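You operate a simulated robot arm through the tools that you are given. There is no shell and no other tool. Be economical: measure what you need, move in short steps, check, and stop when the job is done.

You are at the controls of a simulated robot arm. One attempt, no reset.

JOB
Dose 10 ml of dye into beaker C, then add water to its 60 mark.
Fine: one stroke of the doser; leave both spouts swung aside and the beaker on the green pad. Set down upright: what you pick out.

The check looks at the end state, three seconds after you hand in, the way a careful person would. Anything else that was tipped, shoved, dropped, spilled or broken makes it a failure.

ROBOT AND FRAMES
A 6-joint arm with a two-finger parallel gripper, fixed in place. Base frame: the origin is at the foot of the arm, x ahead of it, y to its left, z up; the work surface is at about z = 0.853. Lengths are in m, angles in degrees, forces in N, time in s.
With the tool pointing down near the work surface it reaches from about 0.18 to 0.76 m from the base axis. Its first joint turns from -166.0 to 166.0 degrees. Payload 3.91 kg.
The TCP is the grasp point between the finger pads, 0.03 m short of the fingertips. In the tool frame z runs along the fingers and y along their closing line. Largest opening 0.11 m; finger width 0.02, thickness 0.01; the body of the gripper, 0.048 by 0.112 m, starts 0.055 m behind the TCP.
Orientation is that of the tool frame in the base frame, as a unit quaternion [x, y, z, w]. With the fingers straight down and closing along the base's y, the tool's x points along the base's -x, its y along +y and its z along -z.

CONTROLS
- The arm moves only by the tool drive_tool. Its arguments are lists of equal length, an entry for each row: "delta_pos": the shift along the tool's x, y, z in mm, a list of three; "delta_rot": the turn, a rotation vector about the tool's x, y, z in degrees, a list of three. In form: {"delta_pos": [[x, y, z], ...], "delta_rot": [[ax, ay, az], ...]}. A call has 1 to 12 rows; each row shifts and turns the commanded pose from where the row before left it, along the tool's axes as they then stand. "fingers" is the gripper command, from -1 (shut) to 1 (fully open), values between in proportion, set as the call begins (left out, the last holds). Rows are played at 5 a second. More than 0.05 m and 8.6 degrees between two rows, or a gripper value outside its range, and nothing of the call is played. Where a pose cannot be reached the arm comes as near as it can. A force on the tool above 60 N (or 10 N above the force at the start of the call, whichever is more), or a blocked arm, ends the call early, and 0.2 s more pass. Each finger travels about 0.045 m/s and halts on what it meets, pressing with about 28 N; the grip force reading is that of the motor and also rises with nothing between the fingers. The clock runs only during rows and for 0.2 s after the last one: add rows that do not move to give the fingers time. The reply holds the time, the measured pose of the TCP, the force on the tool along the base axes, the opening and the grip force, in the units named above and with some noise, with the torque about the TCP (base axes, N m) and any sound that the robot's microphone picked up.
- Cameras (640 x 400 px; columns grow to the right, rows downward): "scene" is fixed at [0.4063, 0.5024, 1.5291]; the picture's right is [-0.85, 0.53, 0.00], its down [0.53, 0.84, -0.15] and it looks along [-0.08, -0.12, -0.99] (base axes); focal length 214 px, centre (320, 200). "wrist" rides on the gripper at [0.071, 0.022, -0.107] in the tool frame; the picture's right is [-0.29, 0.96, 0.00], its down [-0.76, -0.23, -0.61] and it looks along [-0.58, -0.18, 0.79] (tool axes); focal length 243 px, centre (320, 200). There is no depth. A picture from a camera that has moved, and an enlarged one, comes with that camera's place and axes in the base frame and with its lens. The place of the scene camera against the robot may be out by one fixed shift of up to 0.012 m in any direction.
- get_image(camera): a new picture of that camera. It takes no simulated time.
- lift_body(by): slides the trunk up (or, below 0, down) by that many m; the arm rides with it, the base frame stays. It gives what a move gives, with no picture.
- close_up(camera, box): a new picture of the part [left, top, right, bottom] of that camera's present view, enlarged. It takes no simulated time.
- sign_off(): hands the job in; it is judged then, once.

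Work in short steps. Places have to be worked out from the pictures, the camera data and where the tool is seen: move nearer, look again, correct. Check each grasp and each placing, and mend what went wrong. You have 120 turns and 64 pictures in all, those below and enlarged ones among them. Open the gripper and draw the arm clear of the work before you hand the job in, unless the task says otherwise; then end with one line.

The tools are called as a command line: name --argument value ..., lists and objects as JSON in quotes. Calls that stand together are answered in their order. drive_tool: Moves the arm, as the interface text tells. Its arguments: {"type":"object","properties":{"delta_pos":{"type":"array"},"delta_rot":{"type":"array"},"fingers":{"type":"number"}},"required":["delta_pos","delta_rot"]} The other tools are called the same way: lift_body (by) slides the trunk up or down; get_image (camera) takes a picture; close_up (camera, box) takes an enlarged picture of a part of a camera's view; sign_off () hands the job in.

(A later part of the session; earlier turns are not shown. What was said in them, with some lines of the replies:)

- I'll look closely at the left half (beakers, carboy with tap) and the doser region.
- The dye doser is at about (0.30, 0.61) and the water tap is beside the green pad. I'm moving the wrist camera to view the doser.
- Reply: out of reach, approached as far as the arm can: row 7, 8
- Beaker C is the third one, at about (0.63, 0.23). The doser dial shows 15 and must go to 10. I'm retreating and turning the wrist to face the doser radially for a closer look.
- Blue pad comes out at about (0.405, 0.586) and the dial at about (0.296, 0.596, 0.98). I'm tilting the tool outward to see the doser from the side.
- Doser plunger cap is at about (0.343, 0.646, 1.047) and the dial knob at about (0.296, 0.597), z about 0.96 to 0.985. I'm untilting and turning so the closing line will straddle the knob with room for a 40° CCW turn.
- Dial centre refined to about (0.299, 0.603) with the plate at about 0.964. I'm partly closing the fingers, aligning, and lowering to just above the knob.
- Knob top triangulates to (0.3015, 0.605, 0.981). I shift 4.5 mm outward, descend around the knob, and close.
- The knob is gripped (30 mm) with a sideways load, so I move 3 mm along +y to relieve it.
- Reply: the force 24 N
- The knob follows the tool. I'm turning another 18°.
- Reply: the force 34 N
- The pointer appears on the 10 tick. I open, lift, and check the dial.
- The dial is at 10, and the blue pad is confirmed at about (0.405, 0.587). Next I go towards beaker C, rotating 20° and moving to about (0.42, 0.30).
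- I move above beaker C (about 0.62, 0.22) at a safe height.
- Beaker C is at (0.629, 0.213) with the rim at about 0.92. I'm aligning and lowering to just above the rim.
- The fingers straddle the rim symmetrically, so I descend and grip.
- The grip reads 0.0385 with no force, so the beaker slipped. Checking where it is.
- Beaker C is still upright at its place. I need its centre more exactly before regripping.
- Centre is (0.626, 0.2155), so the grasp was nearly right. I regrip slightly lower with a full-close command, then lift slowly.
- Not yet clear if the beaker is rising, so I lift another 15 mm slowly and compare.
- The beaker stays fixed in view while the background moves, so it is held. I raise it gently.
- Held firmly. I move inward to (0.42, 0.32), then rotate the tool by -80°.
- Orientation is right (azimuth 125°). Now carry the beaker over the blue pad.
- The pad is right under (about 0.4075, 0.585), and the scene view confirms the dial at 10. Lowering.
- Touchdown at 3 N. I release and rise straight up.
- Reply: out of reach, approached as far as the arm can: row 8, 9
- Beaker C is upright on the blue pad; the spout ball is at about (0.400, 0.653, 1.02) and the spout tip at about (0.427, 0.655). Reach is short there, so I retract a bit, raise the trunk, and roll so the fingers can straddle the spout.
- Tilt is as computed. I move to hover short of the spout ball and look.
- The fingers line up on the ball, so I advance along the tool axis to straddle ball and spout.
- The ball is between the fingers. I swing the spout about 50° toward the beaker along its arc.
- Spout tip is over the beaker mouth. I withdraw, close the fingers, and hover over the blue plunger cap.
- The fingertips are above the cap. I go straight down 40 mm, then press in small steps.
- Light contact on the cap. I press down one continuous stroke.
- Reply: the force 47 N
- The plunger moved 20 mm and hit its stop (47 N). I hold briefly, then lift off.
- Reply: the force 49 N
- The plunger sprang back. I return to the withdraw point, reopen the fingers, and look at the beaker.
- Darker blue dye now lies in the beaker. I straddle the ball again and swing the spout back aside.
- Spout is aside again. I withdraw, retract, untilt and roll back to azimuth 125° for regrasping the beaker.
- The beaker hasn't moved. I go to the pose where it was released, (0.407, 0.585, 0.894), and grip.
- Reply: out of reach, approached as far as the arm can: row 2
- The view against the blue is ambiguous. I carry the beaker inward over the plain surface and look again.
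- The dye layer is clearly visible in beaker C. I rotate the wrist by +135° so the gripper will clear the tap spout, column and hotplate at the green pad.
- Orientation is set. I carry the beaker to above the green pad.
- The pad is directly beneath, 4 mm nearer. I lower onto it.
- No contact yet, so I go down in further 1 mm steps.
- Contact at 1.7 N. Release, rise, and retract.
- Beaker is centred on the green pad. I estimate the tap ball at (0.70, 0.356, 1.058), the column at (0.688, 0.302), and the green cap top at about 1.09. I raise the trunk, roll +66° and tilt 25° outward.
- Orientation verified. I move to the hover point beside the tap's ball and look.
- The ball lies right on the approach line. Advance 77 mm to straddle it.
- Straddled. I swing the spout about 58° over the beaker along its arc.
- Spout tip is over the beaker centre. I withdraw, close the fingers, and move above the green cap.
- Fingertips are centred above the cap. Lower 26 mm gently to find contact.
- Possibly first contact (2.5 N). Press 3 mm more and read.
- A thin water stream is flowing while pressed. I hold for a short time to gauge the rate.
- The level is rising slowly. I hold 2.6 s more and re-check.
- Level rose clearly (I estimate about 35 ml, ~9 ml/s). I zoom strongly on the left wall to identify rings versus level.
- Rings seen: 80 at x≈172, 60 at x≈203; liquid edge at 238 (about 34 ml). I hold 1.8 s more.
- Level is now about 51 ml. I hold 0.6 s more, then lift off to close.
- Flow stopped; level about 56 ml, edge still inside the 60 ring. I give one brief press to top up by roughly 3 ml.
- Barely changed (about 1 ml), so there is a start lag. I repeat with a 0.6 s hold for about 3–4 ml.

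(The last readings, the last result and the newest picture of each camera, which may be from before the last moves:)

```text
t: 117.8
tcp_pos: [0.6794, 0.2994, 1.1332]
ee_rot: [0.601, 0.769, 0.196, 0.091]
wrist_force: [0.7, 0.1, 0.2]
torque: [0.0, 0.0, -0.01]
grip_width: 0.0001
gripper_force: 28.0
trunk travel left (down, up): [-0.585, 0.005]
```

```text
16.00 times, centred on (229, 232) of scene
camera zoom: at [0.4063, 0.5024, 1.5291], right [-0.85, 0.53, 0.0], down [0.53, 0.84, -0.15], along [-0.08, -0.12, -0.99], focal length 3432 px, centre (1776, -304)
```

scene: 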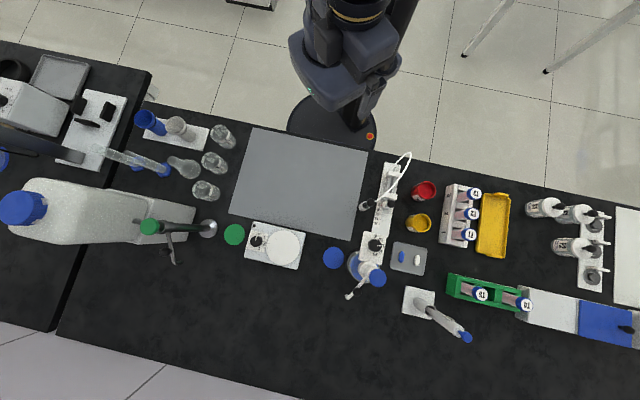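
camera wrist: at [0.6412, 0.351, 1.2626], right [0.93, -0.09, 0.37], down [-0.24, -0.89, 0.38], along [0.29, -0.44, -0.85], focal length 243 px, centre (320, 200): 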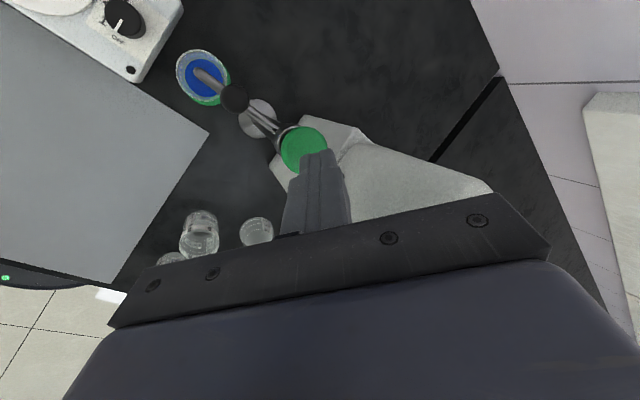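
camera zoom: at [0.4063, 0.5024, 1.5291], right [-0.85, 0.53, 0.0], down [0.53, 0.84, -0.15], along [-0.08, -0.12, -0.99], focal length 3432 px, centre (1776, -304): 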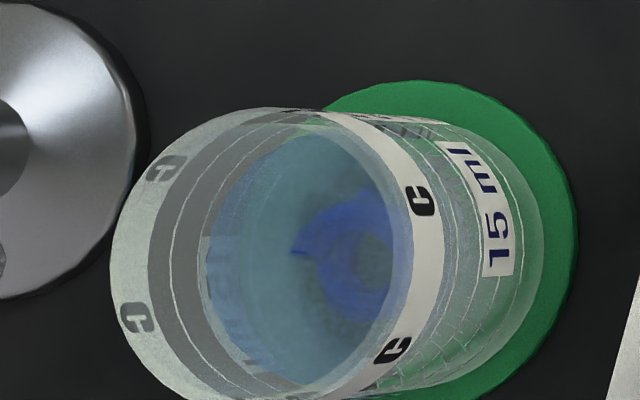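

The liquid edge is at the 60 ring. Next I swing the tap spout aside: rise, open the fingers, and re-enter around the ball.

drive_tool --delta_pos '[[1.6, 7, -15.4], [21.2, -25, -2.8], [21.2, -24.9, -2.8], [0, 0, 0], [0, 0, 0], [0, 0, 0]]' --delta_rot '[[0, 0, 0], [0, 0, 0], [0, 0, 0], [0, 0, 0], [0, 0, 0], [0, 0, 0]]'

drive_tool --delta_pos '[[0, 0, 0], [0, 0, 0], [0, 0, 0], [0, 0, 0], [0, 0, 20], [0, 0, 20], [0, 0, 20], [0, 0, 14], [0, 0, 6], [0, 0, 0]]' --delta_rot '[[0, 0, 0], [0, 0, 0], [0, 0, 0], [0, 0, 0], [0, 0, 0], [0, 0, 0], [0, 0, 0], [0, 0, 0], [0, 0, 0], [0, 0, 0]]' --fingers -0.09

```text
t: 119.2
tcp_pos: [0.6238, 0.3301, 1.1401]
ee_rot: [0.601, 0.769, 0.196, 0.091]
wrist_force: [-0.3, -0.6, 0.1]
torque: [0.02, 0.0, 0.01]
grip_width: 0.0001
gripper_force: 27.6
trunk travel left (down, up): [-0.585, 0.005]
```

```text
t: 121.4
tcp_pos: [0.6521, 0.3439, 1.0673]
ee_rot: [0.602, 0.769, 0.196, 0.091]
wrist_force: [0.5, 0.3, 1.1]
torque: [-0.01, 0.0, 0.02]
grip_width: 0.0504
gripper_force: 0.1
trunk travel left (down, up): [-0.585, 0.005]
```

In position with no contact. Now swing the spout back along its arc.

drive_tool --delta_pos '[[2.5, 10.8, 5.2], [2.5, 10.8, 5.2], [2.6, 10.8, 5.1], [-2.2, 6.5, 2.7], [-2.3, 6.4, 2.7], [-3.0, 4.7, 1.9], [-3.1, 4.6, 1.8], [-2.6, 2.8, 1.0], [-2.6, 2.7, 0.9], [0, 0, 0]]' --delta_rot '[[0, 0, 0], [0, 0, 0], [0, 0, 0], [0, 0, 0], [0, 0, 0], [0, 0, 0], [0, 0, 0], [0, 0, 0], [0, 0, 0], [0, 0, 0]]'

drive_tool --delta_pos '[[0, 0, -20], [0, 0, -35], [0, 0, -40], [0, 0, 0]]' --delta_rot '[[0, 0, 0], [0, 0, 0], [0, 0, 0], [0, 0, 0]]'

```text
t: 123.6
tcp_pos: [0.7147, 0.355, 1.0669]
ee_rot: [0.601, 0.77, 0.195, 0.09]
wrist_force: [-12.7, 7.1, -2.3]
torque: [0.12, 0.38, -0.3]
grip_width: 0.0551
gripper_force: 5.0
trunk travel left (down, up): [-0.585, 0.005]
```

```text
t: 124.6
tcp_pos: [0.6842, 0.3369, 1.1549]
ee_rot: [0.602, 0.769, 0.197, 0.092]
wrist_force: [0.3, 0.1, -0.7]
torque: [0.02, -0.03, -0.01]
grip_width: 0.0501
gripper_force: 0.0
trunk travel left (down, up): [-0.585, 0.005]
```

The spout met its stop, fully aside. I retract the arm and take a scene check.

drive_tool --delta_pos '[[11.7, -40, -17], [11.7, -40, -17], [11.7, -40, -17], [11.7, -40, -17], [11.7, -40, -17], [11.7, -40, -17], [0, 0, 0]]' --delta_rot '[[0, 0, 0], [0, 0, 0], [0, 0, 0], [0, 0, 0], [0, 0, 0], [0, 0, 0], [0, 0, 0]]' --fingers 1

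close_up --camera "scene" --box '[130, 100, 410, 310]'

```text
t: 126.2
tcp_pos: [0.4148, 0.3337, 1.1533]
ee_rot: [0.602, 0.768, 0.197, 0.091]
wrist_force: [-0.7, -0.8, -0.1]
torque: [-0.02, -0.03, 0.01]
grip_width: 0.1098
gripper_force: 0.1
trunk travel left (down, up): [-0.585, 0.005]
```

```text
1.90 times, centred on (270, 205) of scene
camera zoom: at [0.4063, 0.5024, 1.5291], right [-0.85, 0.53, 0.0], down [0.53, 0.84, -0.15], along [-0.08, -0.12, -0.99], focal length 408 px, centre (415, 190)
```

zoom: 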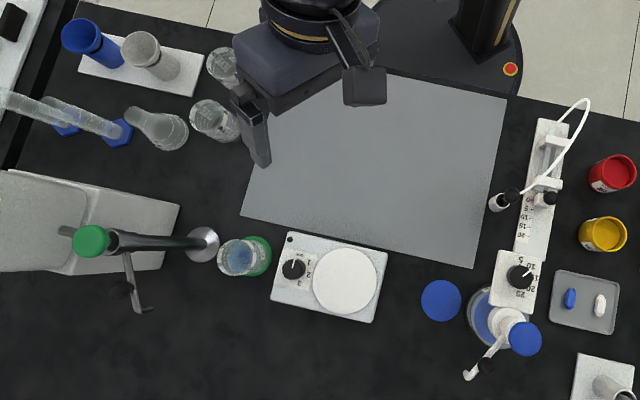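

Both spouts are aside, the beaker is upright on the green pad at the 60 ring, nothing else is disturbed, and the gripper is open and clear. Handing in.

sign_off

```text
The job is handed in.
```

I dosed beaker C with one stroke of dye at the 10 ml setting and topped it up with water to about the 60 mark, judged from the scene pictures and good to roughly 2 ml. It stands upright on the green pad with both spouts swung aside. My first grip on the beaker slipped before it was lifted, but it stayed upright in place and the second grip held.
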